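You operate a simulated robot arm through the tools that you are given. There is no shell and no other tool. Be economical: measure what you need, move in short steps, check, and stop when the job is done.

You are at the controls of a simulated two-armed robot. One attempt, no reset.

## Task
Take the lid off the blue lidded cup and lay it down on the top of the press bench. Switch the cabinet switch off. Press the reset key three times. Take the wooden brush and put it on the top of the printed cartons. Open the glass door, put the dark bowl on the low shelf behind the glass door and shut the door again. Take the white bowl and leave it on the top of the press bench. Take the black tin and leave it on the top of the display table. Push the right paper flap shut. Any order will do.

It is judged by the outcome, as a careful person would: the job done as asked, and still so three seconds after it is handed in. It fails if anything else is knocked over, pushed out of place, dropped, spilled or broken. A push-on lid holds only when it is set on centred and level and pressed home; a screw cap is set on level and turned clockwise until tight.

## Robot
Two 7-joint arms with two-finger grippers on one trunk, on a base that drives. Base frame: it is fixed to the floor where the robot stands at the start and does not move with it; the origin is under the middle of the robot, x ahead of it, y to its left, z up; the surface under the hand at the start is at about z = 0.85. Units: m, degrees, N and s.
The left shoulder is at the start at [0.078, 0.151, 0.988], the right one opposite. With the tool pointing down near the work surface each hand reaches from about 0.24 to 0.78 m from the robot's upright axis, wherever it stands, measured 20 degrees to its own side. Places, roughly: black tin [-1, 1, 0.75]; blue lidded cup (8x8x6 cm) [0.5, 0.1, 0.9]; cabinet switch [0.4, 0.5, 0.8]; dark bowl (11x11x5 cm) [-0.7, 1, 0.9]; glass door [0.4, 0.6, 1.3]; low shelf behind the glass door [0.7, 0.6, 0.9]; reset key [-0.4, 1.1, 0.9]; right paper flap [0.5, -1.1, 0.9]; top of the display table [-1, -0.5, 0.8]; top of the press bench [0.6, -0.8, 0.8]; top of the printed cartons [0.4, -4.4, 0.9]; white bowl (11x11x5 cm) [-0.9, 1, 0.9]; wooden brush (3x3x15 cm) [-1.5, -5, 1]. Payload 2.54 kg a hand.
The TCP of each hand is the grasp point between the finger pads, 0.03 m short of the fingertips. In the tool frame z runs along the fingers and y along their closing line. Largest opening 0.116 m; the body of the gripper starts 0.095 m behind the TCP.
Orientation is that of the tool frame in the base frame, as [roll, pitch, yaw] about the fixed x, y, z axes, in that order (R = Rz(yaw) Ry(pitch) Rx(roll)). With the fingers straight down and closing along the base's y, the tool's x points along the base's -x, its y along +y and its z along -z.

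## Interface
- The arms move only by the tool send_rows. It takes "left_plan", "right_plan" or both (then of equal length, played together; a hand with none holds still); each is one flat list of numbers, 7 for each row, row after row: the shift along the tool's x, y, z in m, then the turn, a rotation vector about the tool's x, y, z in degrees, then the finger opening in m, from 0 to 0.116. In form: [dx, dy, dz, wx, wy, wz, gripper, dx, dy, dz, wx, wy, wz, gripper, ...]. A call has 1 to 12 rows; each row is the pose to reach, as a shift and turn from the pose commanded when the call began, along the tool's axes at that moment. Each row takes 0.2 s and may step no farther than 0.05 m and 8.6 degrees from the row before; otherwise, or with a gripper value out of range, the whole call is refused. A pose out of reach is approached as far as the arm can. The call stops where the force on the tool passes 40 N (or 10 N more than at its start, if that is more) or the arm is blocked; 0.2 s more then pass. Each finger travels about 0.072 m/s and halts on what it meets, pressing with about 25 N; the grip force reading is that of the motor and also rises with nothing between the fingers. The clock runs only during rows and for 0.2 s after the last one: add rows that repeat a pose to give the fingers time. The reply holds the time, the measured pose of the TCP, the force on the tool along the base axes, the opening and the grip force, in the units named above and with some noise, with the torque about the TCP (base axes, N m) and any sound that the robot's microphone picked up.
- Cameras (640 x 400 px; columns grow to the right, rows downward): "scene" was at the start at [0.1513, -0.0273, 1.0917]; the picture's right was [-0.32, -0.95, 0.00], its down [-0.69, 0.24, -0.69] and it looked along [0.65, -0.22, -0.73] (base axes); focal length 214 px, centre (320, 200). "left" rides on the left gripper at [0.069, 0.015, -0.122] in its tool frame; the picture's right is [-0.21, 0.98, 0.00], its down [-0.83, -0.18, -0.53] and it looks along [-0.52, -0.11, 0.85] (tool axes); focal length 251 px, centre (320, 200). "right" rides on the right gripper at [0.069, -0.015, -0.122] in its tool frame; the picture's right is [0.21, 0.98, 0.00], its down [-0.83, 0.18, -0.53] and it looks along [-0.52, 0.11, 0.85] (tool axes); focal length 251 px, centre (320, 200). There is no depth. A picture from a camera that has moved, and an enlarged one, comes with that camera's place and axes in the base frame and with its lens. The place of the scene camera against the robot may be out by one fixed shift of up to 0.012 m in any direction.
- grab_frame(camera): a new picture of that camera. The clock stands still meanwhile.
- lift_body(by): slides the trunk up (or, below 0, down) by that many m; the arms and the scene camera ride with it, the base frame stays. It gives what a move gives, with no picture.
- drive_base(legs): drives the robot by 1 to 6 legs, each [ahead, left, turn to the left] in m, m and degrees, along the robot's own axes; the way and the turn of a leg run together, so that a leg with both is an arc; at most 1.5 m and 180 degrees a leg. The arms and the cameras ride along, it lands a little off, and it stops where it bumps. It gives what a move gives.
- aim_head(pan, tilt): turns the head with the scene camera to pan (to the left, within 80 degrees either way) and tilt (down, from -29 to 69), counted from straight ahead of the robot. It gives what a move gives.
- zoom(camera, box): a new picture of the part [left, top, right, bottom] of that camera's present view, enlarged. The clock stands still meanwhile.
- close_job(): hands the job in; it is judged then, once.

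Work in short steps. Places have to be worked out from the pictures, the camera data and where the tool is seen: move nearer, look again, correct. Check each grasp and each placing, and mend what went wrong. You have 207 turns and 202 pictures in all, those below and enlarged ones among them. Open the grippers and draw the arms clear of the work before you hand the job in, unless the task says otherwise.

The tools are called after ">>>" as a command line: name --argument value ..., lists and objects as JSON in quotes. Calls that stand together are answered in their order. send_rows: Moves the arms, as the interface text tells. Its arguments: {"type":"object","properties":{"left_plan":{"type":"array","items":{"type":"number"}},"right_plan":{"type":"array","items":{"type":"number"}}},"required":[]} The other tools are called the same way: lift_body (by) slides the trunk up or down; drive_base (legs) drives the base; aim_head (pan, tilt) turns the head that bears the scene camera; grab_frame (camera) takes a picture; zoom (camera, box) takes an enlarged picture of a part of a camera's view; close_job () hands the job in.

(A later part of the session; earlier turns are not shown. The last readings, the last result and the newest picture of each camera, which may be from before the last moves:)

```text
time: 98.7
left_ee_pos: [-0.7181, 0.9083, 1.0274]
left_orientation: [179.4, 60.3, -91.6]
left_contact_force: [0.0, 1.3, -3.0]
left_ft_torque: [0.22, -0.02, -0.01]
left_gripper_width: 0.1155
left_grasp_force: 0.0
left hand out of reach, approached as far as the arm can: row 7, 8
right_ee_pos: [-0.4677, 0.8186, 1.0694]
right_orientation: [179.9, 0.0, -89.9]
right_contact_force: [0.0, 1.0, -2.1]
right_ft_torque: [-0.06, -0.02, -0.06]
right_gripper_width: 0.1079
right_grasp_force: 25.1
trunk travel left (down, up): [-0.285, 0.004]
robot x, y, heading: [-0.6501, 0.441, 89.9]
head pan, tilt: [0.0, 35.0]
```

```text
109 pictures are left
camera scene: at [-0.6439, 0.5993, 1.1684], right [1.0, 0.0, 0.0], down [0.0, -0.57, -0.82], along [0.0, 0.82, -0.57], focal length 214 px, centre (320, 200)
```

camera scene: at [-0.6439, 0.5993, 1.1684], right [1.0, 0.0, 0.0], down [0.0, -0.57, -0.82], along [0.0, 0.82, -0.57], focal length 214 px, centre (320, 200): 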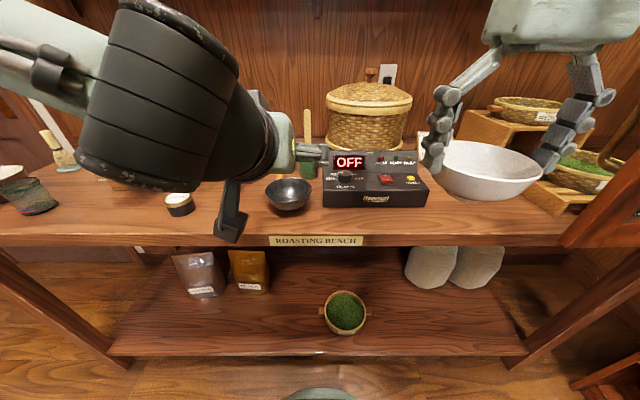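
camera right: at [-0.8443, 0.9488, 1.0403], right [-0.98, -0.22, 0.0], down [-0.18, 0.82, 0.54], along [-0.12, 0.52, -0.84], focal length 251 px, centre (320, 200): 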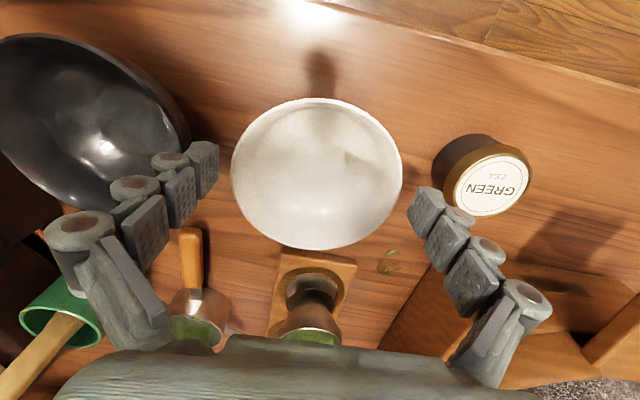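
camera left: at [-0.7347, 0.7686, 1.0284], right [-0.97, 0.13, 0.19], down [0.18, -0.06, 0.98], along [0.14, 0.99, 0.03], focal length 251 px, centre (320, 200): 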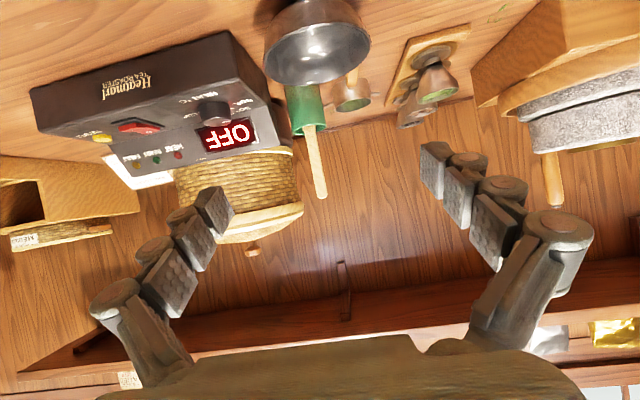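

Lowering the trunk 0.10 m so the left hand reaches the bowl's height.

>>> lift_body --by -0.1

>>> grab_frame --camera "left"

>>> grab_frame --camera "scene"

```text
time: 100.0
left_ee_pos: [-0.7165, 0.9074, 0.9275]
left_orientation: [179.4, 60.1, -91.7]
left_contact_force: [0.2, -0.7, -0.5]
left_ft_torque: [-0.03, -0.01, -0.06]
left_gripper_width: 0.1161
left_grasp_force: 0.0
right_ee_pos: [-0.4664, 0.8165, 0.9707]
right_orientation: [179.9, 0.0, -89.9]
right_contact_force: [-0.1, 0.2, -1.3]
right_ft_torque: [-0.01, -0.01, 0.01]
right_gripper_width: 0.1079
right_grasp_force: 25.0
trunk travel left (down, up): [-0.185, 0.104]
robot x, y, heading: [-0.6526, 0.4437, 90.1]
head pan, tilt: [0.0, 35.0]
```

```text
108 pictures are left
camera left: at [-0.7345, 0.7673, 0.9287], right [-0.97, 0.13, 0.19], down [0.19, -0.06, 0.98], along [0.14, 0.99, 0.03], focal length 251 px, centre (320, 200)
```

left: 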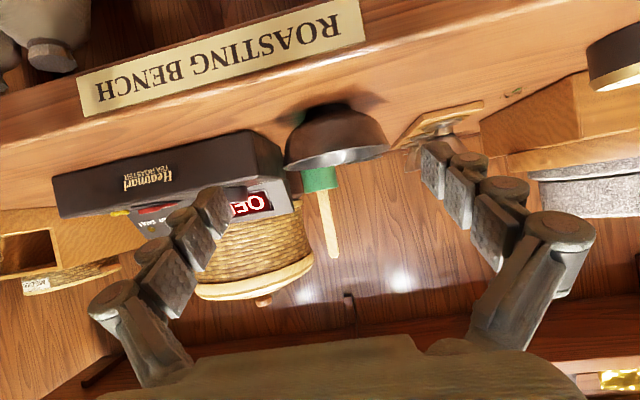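

```text
107 pictures are left
camera scene: at [-0.6436, 0.5976, 1.0691], right [1.0, 0.0, 0.0], down [0.0, -0.57, -0.82], along [0.0, 0.82, -0.57], focal length 214 px, centre (320, 200)
```

scene: 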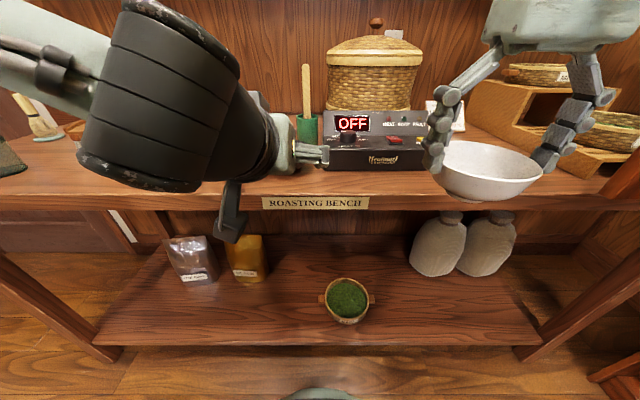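

Bowl seen just ahead. Zooming for precise lateral alignment.

>>> zoom --camera "left" --box '[260, 90, 420, 190]'

```text
4.00 times, centred on (340, 140) of left
camera zoom: at [-0.7345, 0.7673, 0.9287], right [-0.97, 0.13, 0.19], down [0.19, -0.06, 0.98], along [0.14, 0.99, 0.03], focal length 1006 px, centre (240, 440)
```

zoom: 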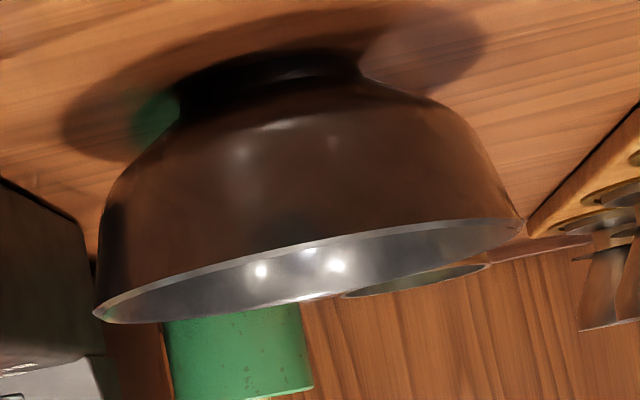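

Bowl centre ≈(-0.723, 1.02, 0.896). Moving to just before it at the right height.

>>> send_rows --left_plan '[-0.003, 0.0085, 0.0, 0, 0, 0, 0.116, -0.004, 0.0085, 0.03, 0, 0, 0, 0.116, -0.0053, 0.0085, 0.055, 0, 0, 0, 0.116]'

>>> grab_frame --camera "left"

```text
time: 100.8
left_ee_pos: [-0.7251, 0.9585, 0.9054]
left_orientation: [179.3, 60.1, -91.9]
left_contact_force: [0.0, 0.3, -0.4]
left_ft_torque: [0.0, -0.04, -0.02]
left_gripper_width: 0.116
left_grasp_force: 0.1
right_ee_pos: [-0.4668, 0.8169, 0.9712]
right_orientation: [179.9, 0.1, -90.0]
right_contact_force: [-0.3, 0.8, -2.4]
right_ft_torque: [-0.04, 0.0, 0.0]
right_gripper_width: 0.1079
right_grasp_force: 24.7
trunk travel left (down, up): [-0.185, 0.104]
robot x, y, heading: [-0.6489, 0.4424, 89.8]
head pan, tilt: [0.0, 35.0]
```

```text
105 pictures are left
camera left: at [-0.7418, 0.8176, 0.9071], right [-0.97, 0.13, 0.19], down [0.19, -0.05, 0.98], along [0.14, 0.99, 0.03], focal length 251 px, centre (320, 200)
```

left: 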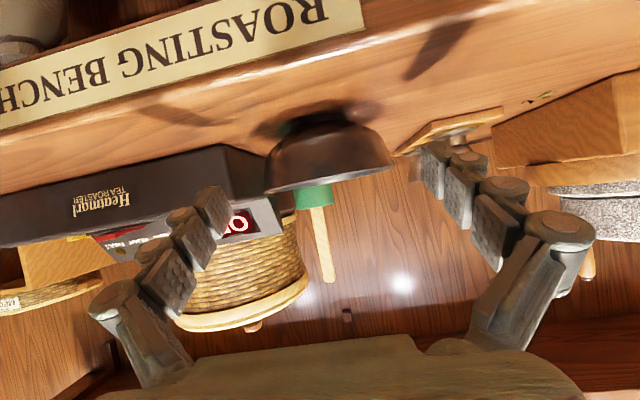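

Well aligned (bowl centre −0.724 vs axis −0.7235). Advancing around the bowl.

>>> send_rows --left_plan '[-0.007, 0.0, 0.012, 0, 0, 0, 0.116, -0.0135, 0.0, 0.0236, 0, 0, 0, 0.116, -0.02, 0.0, 0.0354, 0, 0, 0, 0.116]'

>>> grab_frame --camera "left"

```text
time: 101.6
left_ee_pos: [-0.7244, 0.9982, 0.9044]
left_orientation: [179.4, 60.1, -91.8]
left_contact_force: [0.7, -0.1, 0.3]
left_ft_torque: [-0.03, 0.0, 0.01]
left_gripper_width: 0.116
left_grasp_force: 0.0
right_ee_pos: [-0.4674, 0.8179, 0.9704]
right_orientation: [179.9, 0.2, -89.9]
right_contact_force: [0.1, -0.4, -0.9]
right_ft_torque: [-0.03, 0.01, 0.02]
right_gripper_width: 0.1076
right_grasp_force: 25.2
trunk travel left (down, up): [-0.185, 0.104]
robot x, y, heading: [-0.6541, 0.4438, 90.3]
head pan, tilt: [0.0, 35.0]
```

```text
104 pictures are left
camera left: at [-0.7409, 0.8585, 0.9054], right [-0.97, 0.13, 0.19], down [0.19, -0.06, 0.98], along [0.14, 0.99, 0.03], focal length 251 px, centre (320, 200)
```

left: 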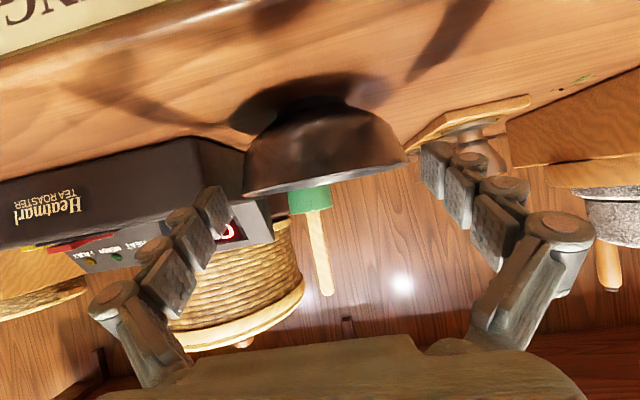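

Bowl is ~22 mm ahead and ~3 mm to −x; final nudge 12 mm along the fingers with that correction.

>>> send_rows --left_plan '[-0.002, 0.003, 0.0, 0, 0, 0, 0.116, -0.004, 0.003, 0.006, 0, 0, 0, 0.116, -0.004, 0.003, 0.012, 0, 0, 0, 0.116]'

>>> grab_frame --camera "left"

```text
time: 102.4
left_ee_pos: [-0.7273, 1.0121, 0.9013]
left_orientation: [179.3, 60.0, -91.9]
left_contact_force: [0.0, -0.5, -0.1]
left_ft_torque: [-0.01, -0.02, -0.02]
left_gripper_width: 0.1158
left_grasp_force: 0.1
right_ee_pos: [-0.4663, 0.8176, 0.9709]
right_orientation: [179.9, 0.1, -90.0]
right_contact_force: [-0.2, 0.1, -0.5]
right_ft_torque: [0.0, -0.01, 0.0]
right_gripper_width: 0.1073
right_grasp_force: 25.2
trunk travel left (down, up): [-0.185, 0.104]
robot x, y, heading: [-0.651, 0.4416, 90.2]
head pan, tilt: [0.0, 35.0]
```

```text
103 pictures are left
camera left: at [-0.7436, 0.8712, 0.9026], right [-0.97, 0.13, 0.19], down [0.19, -0.05, 0.98], along [0.14, 0.99, 0.03], focal length 251 px, centre (320, 200)
```

left: 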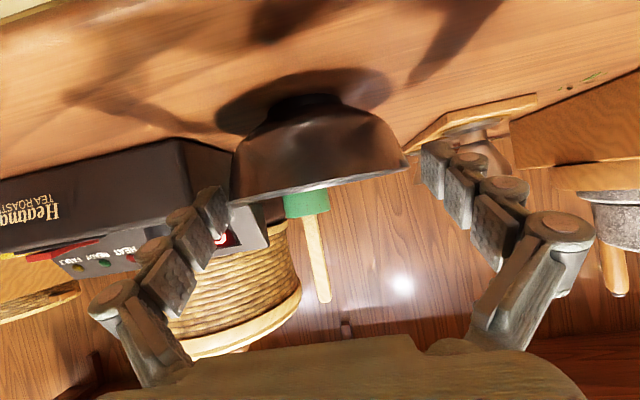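

Centred. Closing the left fingers on the dark bowl.

>>> send_rows --left_plan '[0, 0, 0, 0, 0, 0, 0.11, 0, 0, 0, 0, 0, 0, 0.1, 0, 0, 0, 0, 0, 0, 0.09, 0, 0, 0, 0, 0, 0, 0.09]'

>>> grab_frame --camera "left"

```text
time: 103.4
left_ee_pos: [-0.7267, 1.0113, 0.9001]
left_orientation: [179.4, 60.2, -91.9]
left_contact_force: [0.5, -1.2, 1.8]
left_ft_torque: [0.0, 0.07, -0.04]
left_gripper_width: 0.106
left_grasp_force: 25.2
right_ee_pos: [-0.4675, 0.8178, 0.9721]
right_orientation: [179.9, 0.1, -90.0]
right_contact_force: [-0.1, 0.4, -1.3]
right_ft_torque: [-0.06, -0.03, 0.0]
right_gripper_width: 0.1077
right_grasp_force: 24.7
trunk travel left (down, up): [-0.185, 0.104]
robot x, y, heading: [-0.6495, 0.4422, 90.1]
head pan, tilt: [0.0, 35.0]
```

```text
102 pictures are left
camera left: at [-0.7434, 0.8709, 0.903], right [-0.97, 0.13, 0.19], down [0.19, -0.06, 0.98], along [0.14, 0.99, 0.03], focal length 251 px, centre (320, 200)
```

left: 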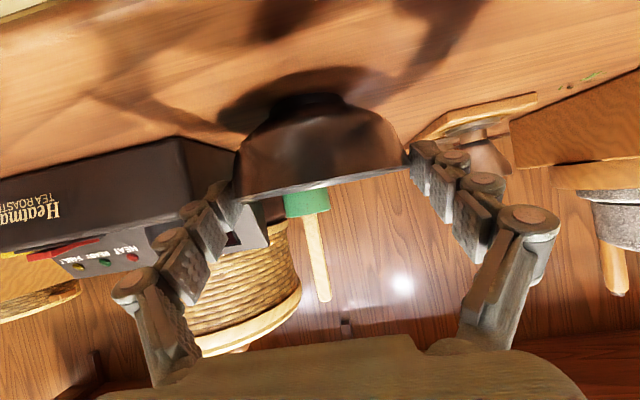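

Gripped (0.106). Lifting with the trunk.

>>> lift_body --by 0.1

>>> grab_frame --camera "left"

>>> grab_frame --camera "scene"

```text
time: 104.7
left_ee_pos: [-0.7263, 1.0113, 1.0008]
left_orientation: [179.3, 60.1, -91.7]
left_contact_force: [0.7, -0.8, 0.5]
left_ft_torque: [0.01, 0.02, 0.05]
left_gripper_width: 0.0901
left_grasp_force: 0.1
right_ee_pos: [-0.4665, 0.8188, 1.0716]
right_orientation: [179.9, 0.1, -89.9]
right_contact_force: [0.1, -0.1, -1.3]
right_ft_torque: [-0.02, -0.02, -0.01]
right_gripper_width: 0.1075
right_grasp_force: 25.1
trunk travel left (down, up): [-0.285, 0.004]
robot x, y, heading: [-0.6537, 0.445, 90.0]
head pan, tilt: [0.0, 35.0]
```

```text
101 pictures are left
camera left: at [-0.7436, 0.8712, 1.0025], right [-0.97, 0.13, 0.19], down [0.19, -0.05, 0.98], along [0.14, 0.99, 0.03], focal length 251 px, centre (320, 200)
```

left: 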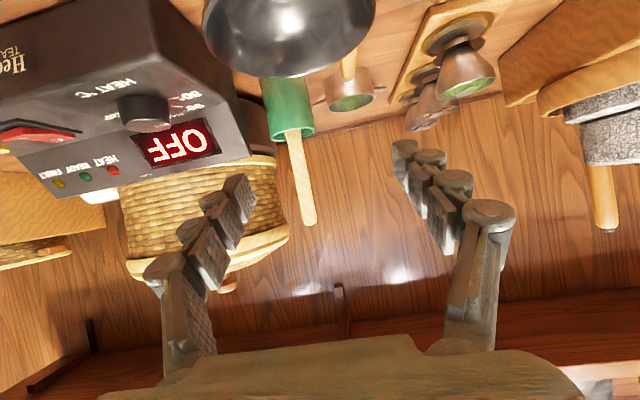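

```text
100 pictures are left
camera scene: at [-0.6435, 0.5979, 1.1688], right [1.0, 0.0, 0.0], down [0.0, -0.57, -0.82], along [0.0, 0.82, -0.57], focal length 214 px, centre (320, 200)
```

scene: 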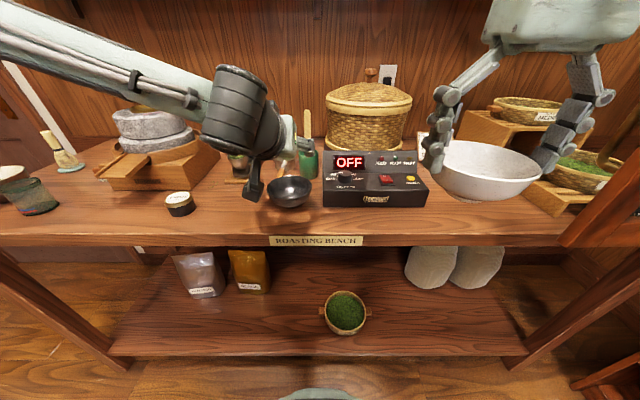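

The dark bowl slipped out and stayed on the desk upright. I open, lower again and look for a better hold.

>>> send_rows --left_plan '[0, 0, 0, 0, 0, 0, 0.1, 0, 0, 0, 0, 0, 0, 0.116, 0, 0, 0, 0, 0, 0, 0.116]'

>>> zoom --camera "scene" --box '[210, 110, 350, 230]'

>>> lift_body --by -0.1

>>> zoom --camera "left" --box '[200, 80, 480, 260]'

```text
time: 105.5
left_ee_pos: [-0.7269, 1.0121, 1.0013]
left_orientation: [179.4, 59.9, -91.8]
left_contact_force: [0.2, 0.3, 0.0]
left_ft_torque: [-0.02, 0.01, 0.02]
left_gripper_width: 0.1162
left_grasp_force: 0.0
right_ee_pos: [-0.4675, 0.8167, 1.0717]
right_orientation: [179.9, 0.2, -90.0]
right_contact_force: [0.5, 0.2, -2.1]
right_ft_torque: [-0.03, 0.0, -0.02]
right_gripper_width: 0.1076
right_grasp_force: 25.2
trunk travel left (down, up): [-0.285, 0.004]
robot x, y, heading: [-0.6558, 0.4419, 90.2]
head pan, tilt: [0.0, 35.0]
```

```text
3.33 times, centred on (280, 170) of scene
camera zoom: at [-0.6435, 0.5978, 1.1689], right [1.0, 0.0, 0.0], down [0.0, -0.57, -0.82], along [0.0, 0.82, -0.57], focal length 715 px, centre (453, 300)
```

zoom: 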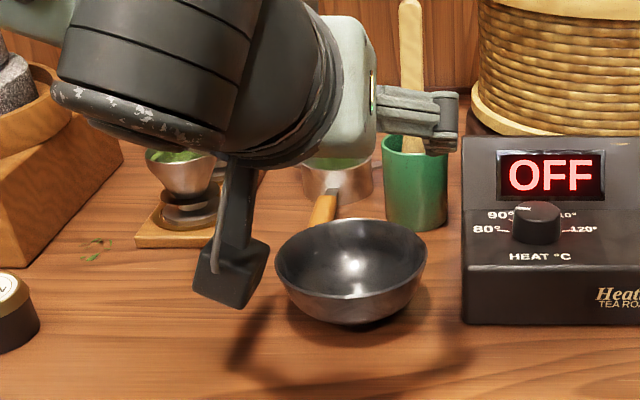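

```text
time: 106.9
left_ee_pos: [-0.7284, 1.0122, 0.9018]
left_orientation: [179.4, 60.2, -91.8]
left_contact_force: [-0.6, -0.2, 0.5]
left_ft_torque: [0.0, 0.02, -0.01]
left_gripper_width: 0.1159
left_grasp_force: 0.1
right_ee_pos: [-0.4665, 0.8171, 0.9719]
right_orientation: [179.9, 0.1, -89.9]
right_contact_force: [0.5, -0.3, -2.1]
right_ft_torque: [-0.01, 0.02, -0.01]
right_gripper_width: 0.1073
right_grasp_force: 25.2
trunk travel left (down, up): [-0.185, 0.104]
robot x, y, heading: [-0.6503, 0.444, 90.0]
head pan, tilt: [0.0, 35.0]
```

```text
2.22 times, centred on (340, 170) of left
camera zoom: at [-0.7435, 0.871, 0.9029], right [-0.97, 0.13, 0.19], down [0.19, -0.06, 0.98], along [0.14, 0.99, 0.03], focal length 559 px, centre (276, 267)
```

zoom: 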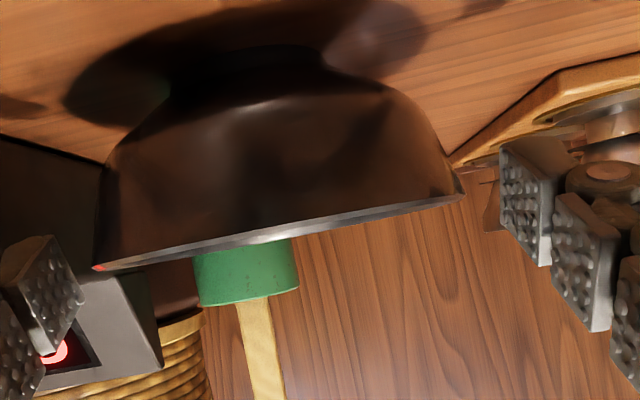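

Analysis: with fingers wide open their tips retract, so the rim was held only at the very tip. Advancing ~13 mm more so the rim sits mid-pad, then closing.

>>> send_rows --left_plan '[-0.002, 0.0, 0.006, 0, 0, 0, 0.116, -0.004, 0.0, 0.013, 0, 0, 0, 0.116, -0.004, 0.0, 0.013, 0, 0, 0, 0.11, -0.004, 0.0, 0.013, 0, 0, 0, 0.1, -0.004, 0.0, 0.013, 0, 0, 0, 0.09, -0.004, 0.0, 0.013, 0, 0, 0, 0.09]'

>>> zoom --camera "left" --box '[180, 80, 460, 260]'

```text
time: 108.3
left_ee_pos: [-0.7261, 1.0234, 0.9001]
left_orientation: [179.3, 60.2, -91.8]
left_contact_force: [0.6, -2.1, 3.2]
left_ft_torque: [-0.04, 0.04, 0.03]
left_gripper_width: 0.1073
left_grasp_force: 25.5
right_ee_pos: [-0.467, 0.8165, 0.97]
right_orientation: [179.9, 0.2, -89.9]
right_contact_force: [0.1, -0.7, -1.8]
right_ft_torque: [0.0, -0.03, 0.03]
right_gripper_width: 0.1071
right_grasp_force: 25.0
trunk travel left (down, up): [-0.185, 0.104]
robot x, y, heading: [-0.6504, 0.4425, 90.0]
head pan, tilt: [0.0, 35.0]
```

```text
2.22 times, centred on (320, 170) of left
camera zoom: at [-0.7429, 0.8841, 0.9005], right [-0.97, 0.13, 0.19], down [0.19, -0.06, 0.98], along [0.14, 0.99, 0.03], focal length 559 px, centre (320, 267)
```

zoom: 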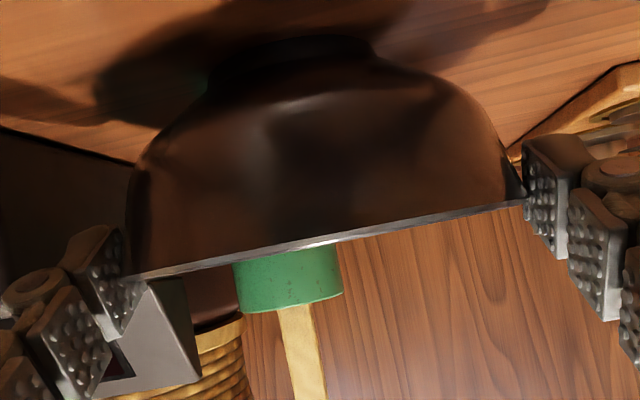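

Rim is still near the pad's far edge. Reopen, advance another 12 mm, close again.

>>> send_rows --left_plan '[0, 0, 0, 0, 0, 0, 0.116, 0, 0, 0, 0, 0, 0, 0.116, -0.003, 0.0, 0.006, 0, 0, 0, 0.116, -0.006, 0.0, 0.011, 0, 0, 0, 0.116, -0.006, 0.0, 0.011, 0, 0, 0, 0.1, -0.006, 0.0, 0.011, 0, 0, 0, 0.09, -0.006, 0.0, 0.011, 0, 0, 0, 0.085]'

>>> zoom --camera "left" --box '[180, 80, 460, 260]'

```text
time: 109.9
left_ee_pos: [-0.7261, 1.0377, 0.8982]
left_orientation: [179.3, 60.1, -91.8]
left_contact_force: [-0.2, -0.7, 2.5]
left_ft_torque: [-0.03, 0.04, 0.0]
left_gripper_width: 0.1083
left_grasp_force: 25.4
right_ee_pos: [-0.4668, 0.8175, 0.9708]
right_orientation: [179.9, 0.2, -89.9]
right_contact_force: [-0.4, 1.0, -1.6]
right_ft_torque: [0.01, -0.03, 0.05]
right_gripper_width: 0.107
right_grasp_force: 25.1
trunk travel left (down, up): [-0.185, 0.104]
robot x, y, heading: [-0.652, 0.4417, 89.8]
head pan, tilt: [0.0, 35.0]
```

```text
2.22 times, centred on (320, 170) of left
camera zoom: at [-0.7429, 0.8968, 0.8999], right [-0.97, 0.13, 0.19], down [0.19, -0.06, 0.98], along [0.14, 0.99, 0.03], focal length 559 px, centre (320, 267)
```

zoom: 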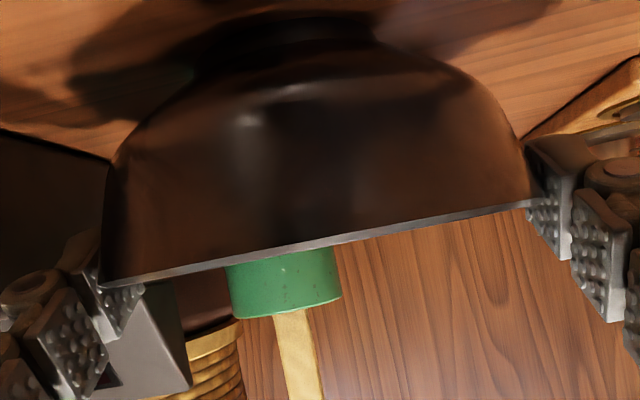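

Now the rim bears mid-pad (0.1083). Lift 3 cm first and check.

>>> lift_body --by 0.03

>>> zoom --camera "left" --box '[180, 80, 460, 260]'

```text
time: 110.6
left_ee_pos: [-0.7258, 1.0384, 0.9277]
left_orientation: [179.3, 59.9, -91.7]
left_contact_force: [0.0, 0.1, -2.1]
left_ft_torque: [0.0, 0.03, -0.01]
left_gripper_width: 0.1086
left_grasp_force: 25.1
right_ee_pos: [-0.467, 0.8183, 1.0013]
right_orientation: [179.9, 0.1, -90.0]
right_contact_force: [-0.2, -0.5, -1.9]
right_ft_torque: [-0.06, 0.02, -0.03]
right_gripper_width: 0.1073
right_grasp_force: 25.2
trunk travel left (down, up): [-0.215, 0.074]
robot x, y, heading: [-0.6524, 0.4416, 89.9]
head pan, tilt: [0.0, 35.0]
```

```text
2.22 times, centred on (320, 170) of left
camera zoom: at [-0.743, 0.8972, 0.9293], right [-0.97, 0.13, 0.19], down [0.19, -0.05, 0.98], along [0.14, 0.99, 0.03], focal length 559 px, centre (320, 267)
```

zoom: 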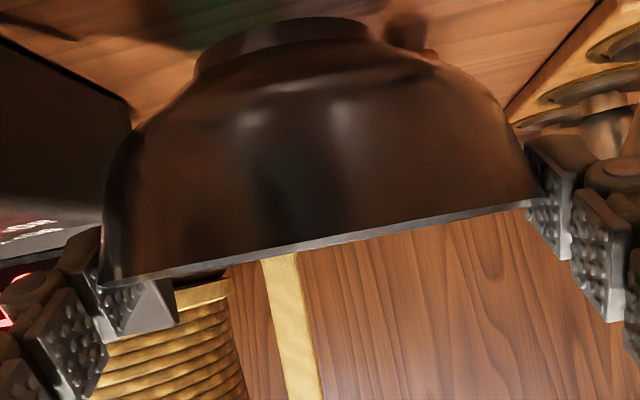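

The dark bowl is lifted. Raise the trunk more, back away from the desk, and draw the left hand in a bit.

>>> lift_body --by 0.07

>>> drive_base --legs '[[-0.19, 0, 0]]'

>>> send_rows --left_plan '[0.01, 0.005, -0.0173, 0, 0, 0, 0.085, 0.02, 0.01, -0.0346, 0, 0, 0, 0.085, 0.03, 0.015, -0.052, 0, 0, 0, 0.085, 0.04, 0.02, -0.069, 0, 0, 0, 0.085, 0.05, 0.025, -0.0866, 0, 0, 0, 0.085, 0.06, 0.03, -0.104, 0, 0, 0, 0.085]'

>>> grab_frame --camera "scene"

```text
time: 111.7
left_ee_pos: [-0.727, 1.038, 0.9984]
left_orientation: [179.3, 60.1, -91.8]
left_contact_force: [-0.7, 0.7, -2.3]
left_ft_torque: [0.01, 0.0, 0.01]
left_gripper_width: 0.1086
left_grasp_force: 25.2
right_ee_pos: [-0.4661, 0.8181, 1.071]
right_orientation: [179.9, 0.0, -89.8]
right_contact_force: [0.2, 0.6, -1.2]
right_ft_torque: [-0.07, 0.03, 0.0]
right_gripper_width: 0.107
right_grasp_force: 24.8
trunk travel left (down, up): [-0.285, 0.004]
robot x, y, heading: [-0.6471, 0.4421, 90.2]
head pan, tilt: [0.0, 35.0]
```

```text
time: 113.3
left_ee_pos: [-0.7256, 0.8448, 0.9996]
left_orientation: [179.3, 60.1, -92.0]
left_contact_force: [0.4, -0.7, -1.3]
left_ft_torque: [-0.03, 0.01, 0.03]
left_gripper_width: 0.1084
left_grasp_force: 24.7
right_ee_pos: [-0.4654, 0.6232, 1.0719]
right_orientation: [179.9, 0.1, -90.1]
right_contact_force: [-0.4, -1.2, -1.5]
right_ft_torque: [0.02, -0.01, 0.01]
right_gripper_width: 0.1068
right_grasp_force: 24.3
trunk travel left (down, up): [-0.285, 0.004]
robot x, y, heading: [-0.65, 0.2523, 89.8]
head pan, tilt: [0.0, 35.0]
```

```text
time: 114.7
left_ee_pos: [-0.7509, 0.7449, 1.0019]
left_orientation: [179.3, 60.1, -91.9]
left_contact_force: [-0.3, -0.6, -0.6]
left_ft_torque: [-0.01, -0.01, 0.01]
left_gripper_width: 0.1085
left_grasp_force: 24.5
left hand out of reach, approached as far as the arm can: row 5, 6
right_ee_pos: [-0.4665, 0.6235, 1.0707]
right_orientation: [179.9, 0.1, -90.1]
right_contact_force: [-0.2, 0.5, -1.1]
right_ft_torque: [-0.02, 0.03, 0.03]
right_gripper_width: 0.107
right_grasp_force: 25.2
trunk travel left (down, up): [-0.285, 0.004]
robot x, y, heading: [-0.6465, 0.2496, 89.8]
head pan, tilt: [0.0, 35.0]
```

```text
94 pictures are left
camera scene: at [-0.6434, 0.4048, 1.1689], right [1.0, 0.0, 0.0], down [0.0, -0.57, -0.82], along [0.0, 0.82, -0.57], focal length 214 px, centre (320, 200)
```

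scene: 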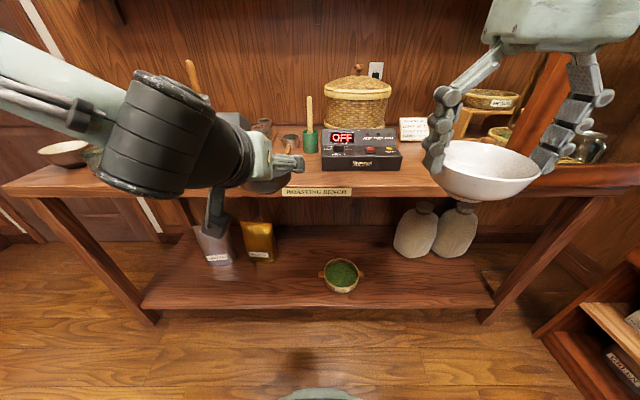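

Both bowls are held. Turn right 45°, strafe right away from the door, then turn to face the cabinet.

>>> drive_base --legs '[[0, 0, -45], [0, -0.4, 0], [0, 0, -45]]'

>>> aim_head --pan 35 --tilt 25

>>> grab_frame --camera "scene"

```text
time: 117.0
left_ee_pos: [-0.3874, 0.6914, 1.0008]
left_orientation: [179.4, 60.0, -133.1]
left_contact_force: [0.5, 0.9, -1.3]
left_ft_torque: [0.0, 0.01, 0.02]
left_gripper_width: 0.1084
left_grasp_force: 25.1
right_ee_pos: [-0.2533, 0.4114, 1.0712]
right_orientation: [179.9, 0.1, -131.1]
right_contact_force: [-0.2, -0.1, -1.2]
right_ft_torque: [-0.04, 0.01, 0.02]
right_gripper_width: 0.1061
right_grasp_force: 24.6
trunk travel left (down, up): [-0.285, 0.004]
robot x, y, heading: [-0.6377, 0.2559, 48.9]
head pan, tilt: [0.0, 35.0]
stopped in leg 1: the robot was blocked; the commanded pose is now the measured one
```

```text
time: 118.0
left_ee_pos: [-0.3874, 0.6911, 1.001]
left_orientation: [179.2, 59.9, -133.0]
left_contact_force: [-0.1, -0.1, -2.2]
left_ft_torque: [0.01, 0.0, -0.01]
left_gripper_width: 0.1087
left_grasp_force: 25.0
right_ee_pos: [-0.2542, 0.4121, 1.0709]
right_orientation: [179.9, 0.1, -131.1]
right_contact_force: [-0.2, 0.6, -1.0]
right_ft_torque: [-0.02, 0.0, 0.03]
right_gripper_width: 0.1064
right_grasp_force: 24.8
trunk travel left (down, up): [-0.285, 0.004]
robot x, y, heading: [-0.6365, 0.252, 48.9]
head pan, tilt: [35.0, 25.0]
```

```text
93 pictures are left
camera scene: at [-0.5771, 0.3937, 1.1847], right [0.99, -0.11, 0.0], down [-0.05, -0.42, -0.91], along [0.1, 0.9, -0.42], focal length 214 px, centre (320, 200)
```

scene: 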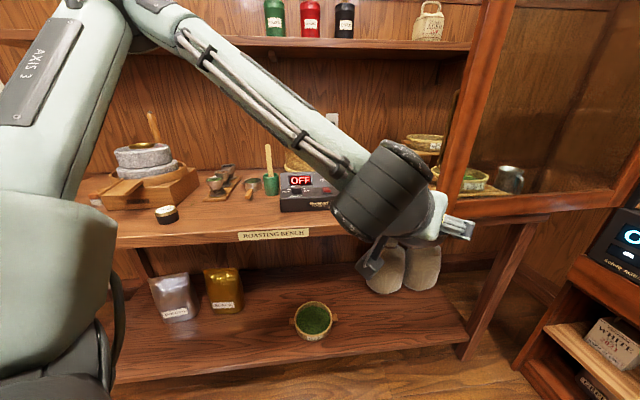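

Rotation stopped at 49° (base likely touched the table behind). No bowl contact; strafing right away from it now.

>>> drive_base --legs '[[0.0, -0.38, 0]]'

>>> grab_frame --camera "scene"

```text
time: 122.2
left_ee_pos: [-0.1069, 0.4452, 1.0017]
left_orientation: [179.2, 59.9, -133.1]
left_contact_force: [-0.4, 0.4, -0.6]
left_ft_torque: [-0.02, 0.05, 0.03]
left_gripper_width: 0.1088
left_grasp_force: 25.1
right_ee_pos: [0.025, 0.1674, 1.0713]
right_orientation: [179.9, 0.1, -131.3]
right_contact_force: [0.3, 0.1, -1.8]
right_ft_torque: [-0.03, -0.01, 0.01]
right_gripper_width: 0.1058
right_grasp_force: 25.4
trunk travel left (down, up): [-0.285, 0.004]
robot x, y, heading: [-0.3594, 0.0032, 48.6]
head pan, tilt: [35.0, 25.0]
```

```text
92 pictures are left
camera scene: at [-0.2973, 0.1479, 1.1847], right [0.99, -0.11, 0.0], down [-0.05, -0.42, -0.91], along [0.1, 0.9, -0.42], focal length 214 px, centre (320, 200)
```

scene: 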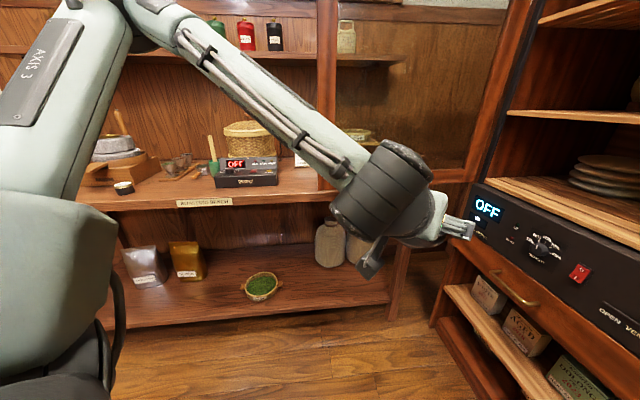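

Clear. Now turn to heading 0 and move forward a bit.

>>> drive_base --legs '[[0, 0, -48.6], [0.2, 0, 0]]'

>>> aim_head --pan 0 --tilt 35

>>> grab_frame --camera "scene"

>>> grab_frame --camera "right"

```text
time: 126.0
left_ee_pos: [0.3326, 0.0991, 1.0002]
left_orientation: [179.2, 59.9, 177.6]
left_contact_force: [0.3, -0.4, -0.9]
left_ft_torque: [0.02, -0.03, 0.01]
left_gripper_width: 0.1084
left_grasp_force: 24.4
right_ee_pos: [0.2071, -0.1832, 1.0709]
right_orientation: [179.8, 0.1, 179.6]
right_contact_force: [0.9, 0.4, -1.7]
right_ft_torque: [0.04, 0.04, -0.01]
right_gripper_width: 0.1053
right_grasp_force: 24.5
trunk travel left (down, up): [-0.285, 0.004]
robot x, y, heading: [-0.1636, 0.0032, -0.3]
head pan, tilt: [35.0, 25.0]
```

```text
time: 127.0
left_ee_pos: [0.3325, 0.0993, 1.0003]
left_orientation: [179.3, 59.9, 177.6]
left_contact_force: [0.1, -0.4, -2.2]
left_ft_torque: [0.0, 0.03, 0.0]
left_gripper_width: 0.1084
left_grasp_force: 24.5
right_ee_pos: [0.2069, -0.1836, 1.071]
right_orientation: [180.0, 0.1, 179.5]
right_contact_force: [0.2, -0.6, -1.3]
right_ft_torque: [-0.01, 0.06, 0.0]
right_gripper_width: 0.1053
right_grasp_force: 24.8
trunk travel left (down, up): [-0.285, 0.004]
robot x, y, heading: [-0.1623, 0.003, -0.5]
head pan, tilt: [0.0, 35.0]
```

```text
91 pictures are left
camera scene: at [-0.0015, 0.0017, 1.1689], right [-0.01, -1.0, 0.0], down [-0.57, 0.01, -0.82], along [0.82, -0.01, -0.57], focal length 214 px, centre (320, 200)
```

scene: 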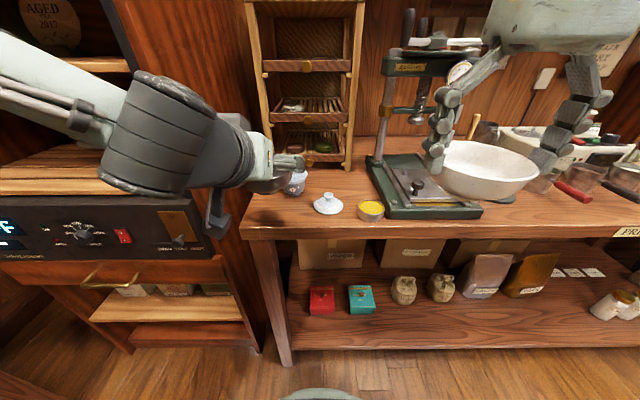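

```text
90 pictures are left
camera right: at [0.1377, -0.1982, 1.1934], right [-0.21, 0.98, 0.0], down [0.83, 0.17, 0.54], along [0.52, 0.11, -0.84], focal length 251 px, centre (320, 200)
```

right: 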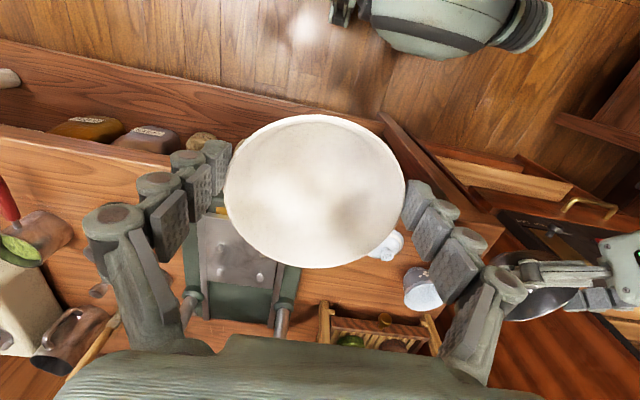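

White bowl is hanging on but creeping (0.105). I'll set it down first, at ≈(0.525, −0.07) between cup, lid, press and rack. Moving there at height.

>>> send_rows --right_plan '[-0.045, 0.01, 0, 0, 0, 0, 0.085, -0.09, 0.02, 0, 0, 0, 0, 0.085, -0.135, 0.03, 0, 0, 0, 0, 0.085, -0.18, 0.045, 0, 0, 0, 0, 0.085, -0.22, 0.065, 0, 0, 0, 0, 0.085, -0.26, 0.085, 0, 0, 0, 0, 0.085, -0.295, 0.105, 0, 0, 0, 0, 0.085, -0.318, 0.1135, 0.01, 0, 0, 0, 0.085]'

>>> grab_frame --camera "scene"

>>> grab_frame --camera "right"

```text
time: 128.8
left_ee_pos: [0.3324, 0.0997, 1.0007]
left_orientation: [179.3, 59.9, 177.7]
left_contact_force: [-0.2, -0.3, -2.1]
left_ft_torque: [-0.02, -0.02, -0.02]
left_gripper_width: 0.1084
left_grasp_force: 25.1
right_ee_pos: [0.5271, -0.0745, 1.0619]
right_orientation: [-180.0, 0.1, 179.5]
right_contact_force: [0.2, -0.3, -1.5]
right_ft_torque: [0.0, 0.02, 0.03]
right_gripper_width: 0.1049
right_grasp_force: 25.4
trunk travel left (down, up): [-0.285, 0.004]
robot x, y, heading: [-0.1645, 0.0084, -0.8]
head pan, tilt: [0.0, 35.0]
```

```text
89 pictures are left
camera scene: at [-0.0011, 0.002, 1.1688], right [-0.01, -1.0, 0.0], down [-0.57, 0.01, -0.82], along [0.82, -0.01, -0.57], focal length 214 px, centre (320, 200)
```

scene: 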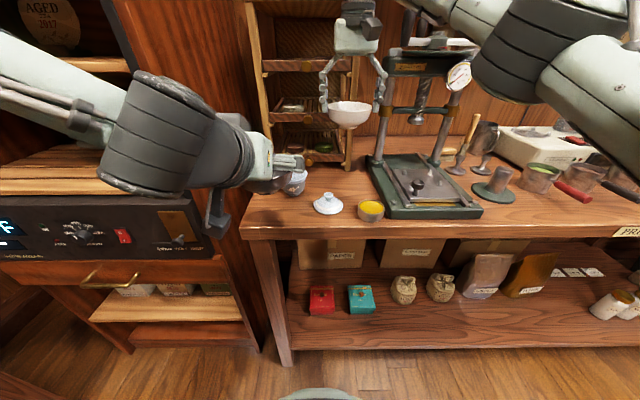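

```text
88 pictures are left
camera right: at [0.4572, -0.088, 1.1843], right [-0.21, 0.98, 0.0], down [0.83, 0.17, 0.54], along [0.52, 0.11, -0.84], focal length 251 px, centre (320, 200)
```

right: 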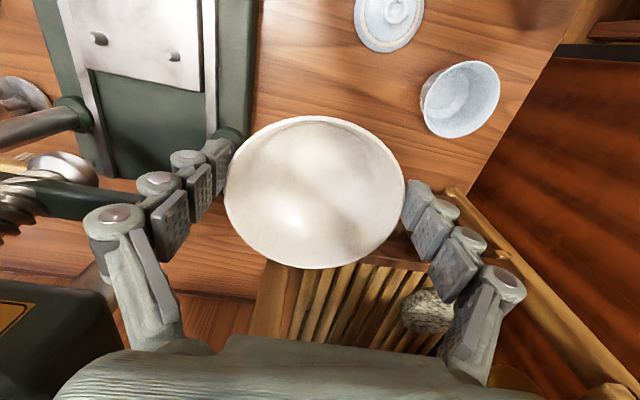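

Position is good; shift 1 cm toward me and lower to just above the bench.

>>> send_rows --right_plan '[0.01, 0.004, 0.03, 0, 0, 0, 0.085, 0.01, 0.004, 0.07, 0, 0, 0, 0.085, 0.01, 0.004, 0.105, 0, 0, 0, 0.085, 0.01, 0.004, 0.125, 0, 0, 0, 0.085]'

>>> zoom --camera "scene" --box '[280, 90, 420, 230]'

```text
time: 129.8
left_ee_pos: [0.3331, 0.0992, 1.0006]
left_orientation: [179.3, 59.9, 177.6]
left_contact_force: [-0.5, -0.4, -1.5]
left_ft_torque: [0.01, 0.02, 0.03]
left_gripper_width: 0.1086
left_grasp_force: 24.9
right_ee_pos: [0.5158, -0.0696, 0.9351]
right_orientation: [179.9, 0.1, 179.5]
right_contact_force: [0.4, 0.0, -1.3]
right_ft_torque: [0.02, 0.05, 0.01]
right_gripper_width: 0.1049
right_grasp_force: 25.0
trunk travel left (down, up): [-0.285, 0.004]
robot x, y, heading: [-0.1699, 0.004, -0.6]
head pan, tilt: [0.0, 35.0]
```

```text
2.86 times, centred on (350, 160) of scene
camera zoom: at [-0.0012, 0.0016, 1.1689], right [-0.01, -1.0, 0.0], down [-0.57, 0.01, -0.82], along [0.82, -0.01, -0.57], focal length 613 px, centre (234, 314)
```

zoom: 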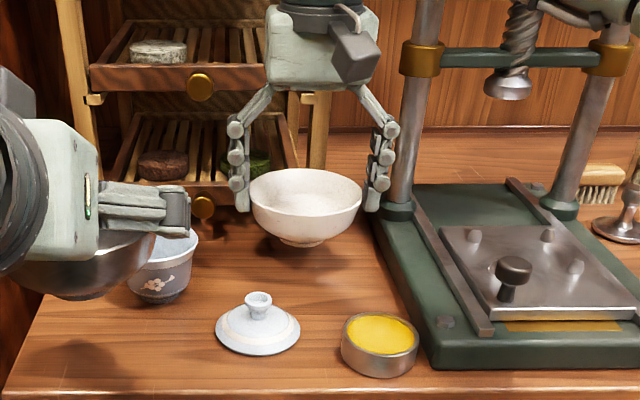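

Clear; nudging 6 mm left, then lowering slowly to contact.

>>> send_rows --right_plan '[0, 0.006, 0.006, 0, 0, 0, 0.085, 0, 0.006, 0.012, 0, 0, 0, 0.085, 0, 0.006, 0.017, 0, 0, 0, 0.085, 0, 0.006, 0.021, 0, 0, 0, 0.085, 0, 0.006, 0.024, 0, 0, 0, 0.085]'

>>> zoom --camera "scene" --box '[280, 90, 420, 230]'

```text
time: 131.1
left_ee_pos: [0.3325, 0.0989, 1.0001]
left_orientation: [179.3, 60.0, 177.6]
left_contact_force: [0.1, -0.5, -1.9]
left_ft_torque: [0.04, 0.02, 0.0]
left_gripper_width: 0.1086
left_grasp_force: 25.6
right_ee_pos: [0.5165, -0.0625, 0.9138]
right_orientation: [179.8, 0.0, 179.5]
right_contact_force: [0.4, 0.6, -1.1]
right_ft_torque: [0.01, 0.02, -0.02]
right_gripper_width: 0.1049
right_grasp_force: 25.3
trunk travel left (down, up): [-0.285, 0.004]
robot x, y, heading: [-0.1666, 0.0018, -0.4]
head pan, tilt: [0.0, 35.0]
```

```text
2.86 times, centred on (350, 160) of scene
camera zoom: at [-0.0014, 0.0017, 1.1689], right [-0.01, -1.0, 0.0], down [-0.57, 0.01, -0.82], along [0.82, -0.01, -0.57], focal length 613 px, centre (234, 314)
```

zoom: 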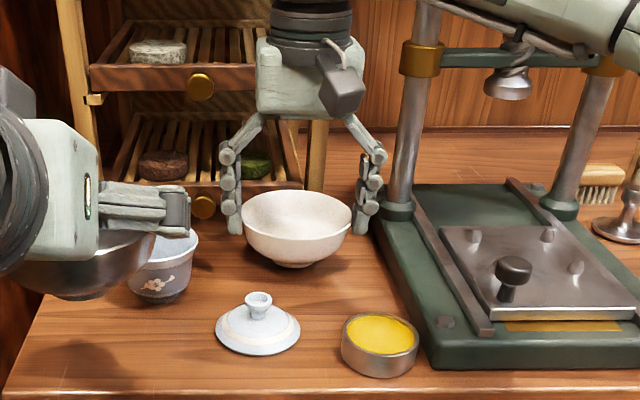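

Nearly down (no contact force yet); continuing in fine steps.

>>> send_rows --right_plan '[0, 0, 0.003, 0, 0, 0, 0.085, 0, 0, 0.006, 0, 0, 0, 0.085, 0, 0, 0.008, 0, 0, 0, 0.085, 0, 0, 0.01, 0, 0, 0, 0.085]'

```text
time: 132.1
left_ee_pos: [0.3314, 0.0992, 1.0017]
left_orientation: [179.3, 60.0, 177.6]
left_contact_force: [-0.3, 0.0, -0.8]
left_ft_torque: [0.0, 0.05, -0.03]
left_gripper_width: 0.1083
left_grasp_force: 24.7
right_ee_pos: [0.5162, -0.0626, 0.9056]
right_orientation: [-180.0, 0.2, 179.5]
right_contact_force: [-0.9, -0.4, 4.5]
right_ft_torque: [-0.11, -0.04, -0.03]
right_gripper_width: 0.1048
right_grasp_force: 24.7
trunk travel left (down, up): [-0.285, 0.004]
robot x, y, heading: [-0.1633, 0.0061, -0.7]
head pan, tilt: [0.0, 35.0]
```

Contact felt. Opening fully and rising straight up.

>>> send_rows --right_plan '[0, 0, 0, 0, 0, 0, 0.105, 0, 0, 0, 0, 0, 0, 0.116, 0, 0, 0, 0, 0, 0, 0.116, 0, 0, -0.02, 0, 0, 0, 0.116, 0, 0, -0.045, 0, 0, 0, 0.116, 0, 0, -0.08, 0, 0, 0, 0.116, 0, 0, -0.12, 0, 0, 0, 0.116, 0, 0, -0.16, 0, 0, 0, 0.116]'

>>> zoom --camera "scene" --box '[280, 90, 420, 230]'

```text
time: 133.8
left_ee_pos: [0.3318, 0.0995, 1.0014]
left_orientation: [179.3, 60.0, 177.7]
left_contact_force: [1.2, 0.1, -1.4]
left_ft_torque: [0.0, -0.01, -0.02]
left_gripper_width: 0.1086
left_grasp_force: 24.3
right_ee_pos: [0.5167, -0.0614, 1.0625]
right_orientation: [179.8, 0.2, 179.6]
right_contact_force: [0.3, 0.5, 1.0]
right_ft_torque: [0.0, -0.03, -0.02]
right_gripper_width: 0.1159
right_grasp_force: 0.0
trunk travel left (down, up): [-0.285, 0.004]
robot x, y, heading: [-0.1636, 0.0041, -0.7]
head pan, tilt: [0.0, 35.0]
```

```text
2.86 times, centred on (350, 160) of scene
camera zoom: at [-0.002, 0.0021, 1.169], right [-0.01, -1.0, 0.0], down [-0.57, 0.01, -0.82], along [0.82, -0.01, -0.57], focal length 613 px, centre (234, 314)
```

zoom: 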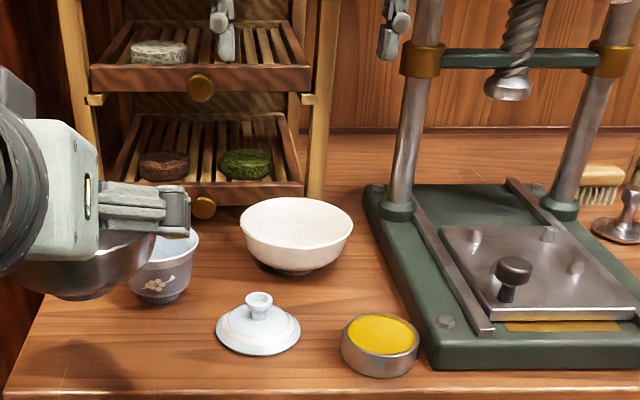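

White bowl is set. Retract the right hand, back up slightly and strafe left to line up the dark bowl with the cabinet.

>>> send_rows --right_plan '[0.045, -0.01, -0.02, 0, 0, 0, 0.1, 0.09, -0.02, -0.04, 0, 0, 0, 0.08, 0.135, -0.04, -0.05, 0, 0, 0, 0.06, 0.18, -0.06, -0.05, 0, 0, 0, 0.06, 0.225, -0.09, -0.05, 0, 0, 0, 0.06, 0.265, -0.12, -0.05, 0, 0, 0, 0.06]'

>>> drive_base --legs '[[-0.07, 0, 0], [0, 0.12, 0]]'

>>> send_rows --left_plan '[0, 0.04, 0, 0, 0, 0, 0.085, 0, 0.08, 0, 0, 0, 0, 0.085, 0, 0.12, 0, 0, 0, 0, 0.085, 0, 0.16, 0, 0, 0, 0, 0.085, 0, 0.2, 0, 0, 0, 0, 0.085, 0, 0.24, 0, 0, 0, 0, 0.085]'

>>> aim_head --pan 40 --tilt 20

>>> grab_frame --camera "scene"

```text
refused: row 1 steps farther than a row can; nothing moved
```

```text
time: 136.3
left_ee_pos: [0.2636, 0.2186, 1.0012]
left_orientation: [179.3, 59.9, 177.7]
left_contact_force: [-0.7, 0.4, -1.9]
left_ft_torque: [-0.01, 0.02, 0.01]
left_gripper_width: 0.1086
left_grasp_force: 25.0
right_ee_pos: [0.4488, 0.0584, 1.0614]
right_orientation: [179.9, 0.1, 179.6]
right_contact_force: [-0.3, -0.2, 0.1]
right_ft_torque: [0.0, -0.01, 0.0]
right_gripper_width: 0.1162
right_grasp_force: 0.0
trunk travel left (down, up): [-0.285, 0.004]
robot x, y, heading: [-0.237, 0.1213, -0.6]
head pan, tilt: [0.0, 35.0]
```

```text
time: 137.7
left_ee_pos: [0.27, 0.4574, 1.003]
left_orientation: [179.3, 59.9, 177.6]
left_contact_force: [0.2, -1.0, -0.8]
left_ft_torque: [-0.01, -0.03, 0.0]
left_gripper_width: 0.1085
left_grasp_force: 25.2
left hand out of reach, approached as far as the arm can: row 1, 2, 3, 4, 5
right_ee_pos: [0.4478, 0.0591, 1.0619]
right_orientation: [179.8, 0.1, 179.5]
right_contact_force: [-0.3, 0.5, 0.2]
right_ft_torque: [0.0, 0.01, -0.03]
right_gripper_width: 0.1162
right_grasp_force: 0.1
trunk travel left (down, up): [-0.285, 0.004]
robot x, y, heading: [-0.2324, 0.1261, -0.6]
head pan, tilt: [0.0, 35.0]
```

```text
time: 138.7
left_ee_pos: [0.2706, 0.4559, 1.0032]
left_orientation: [179.3, 59.9, 177.7]
left_contact_force: [0.0, 0.1, -0.5]
left_ft_torque: [0.03, 0.01, 0.01]
left_gripper_width: 0.1086
left_grasp_force: 24.9
right_ee_pos: [0.4485, 0.0588, 1.0612]
right_orientation: [179.9, 0.1, 179.6]
right_contact_force: [-0.2, 1.5, -0.6]
right_ft_torque: [0.0, 0.0, 0.03]
right_gripper_width: 0.1162
right_grasp_force: 0.0
trunk travel left (down, up): [-0.285, 0.004]
robot x, y, heading: [-0.2368, 0.1269, -0.5]
head pan, tilt: [40.0, 20.0]
```

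```text
84 pictures are left
camera scene: at [-0.0862, 0.1812, 1.1928], right [0.63, -0.77, 0.0], down [-0.26, -0.22, -0.94], along [0.73, 0.6, -0.34], focal length 214 px, centre (320, 200)
```

scene: 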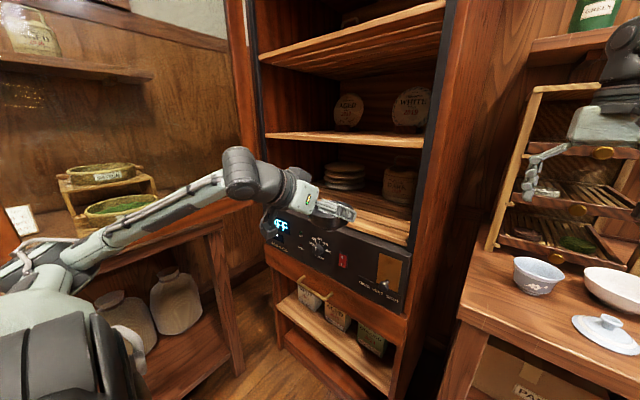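

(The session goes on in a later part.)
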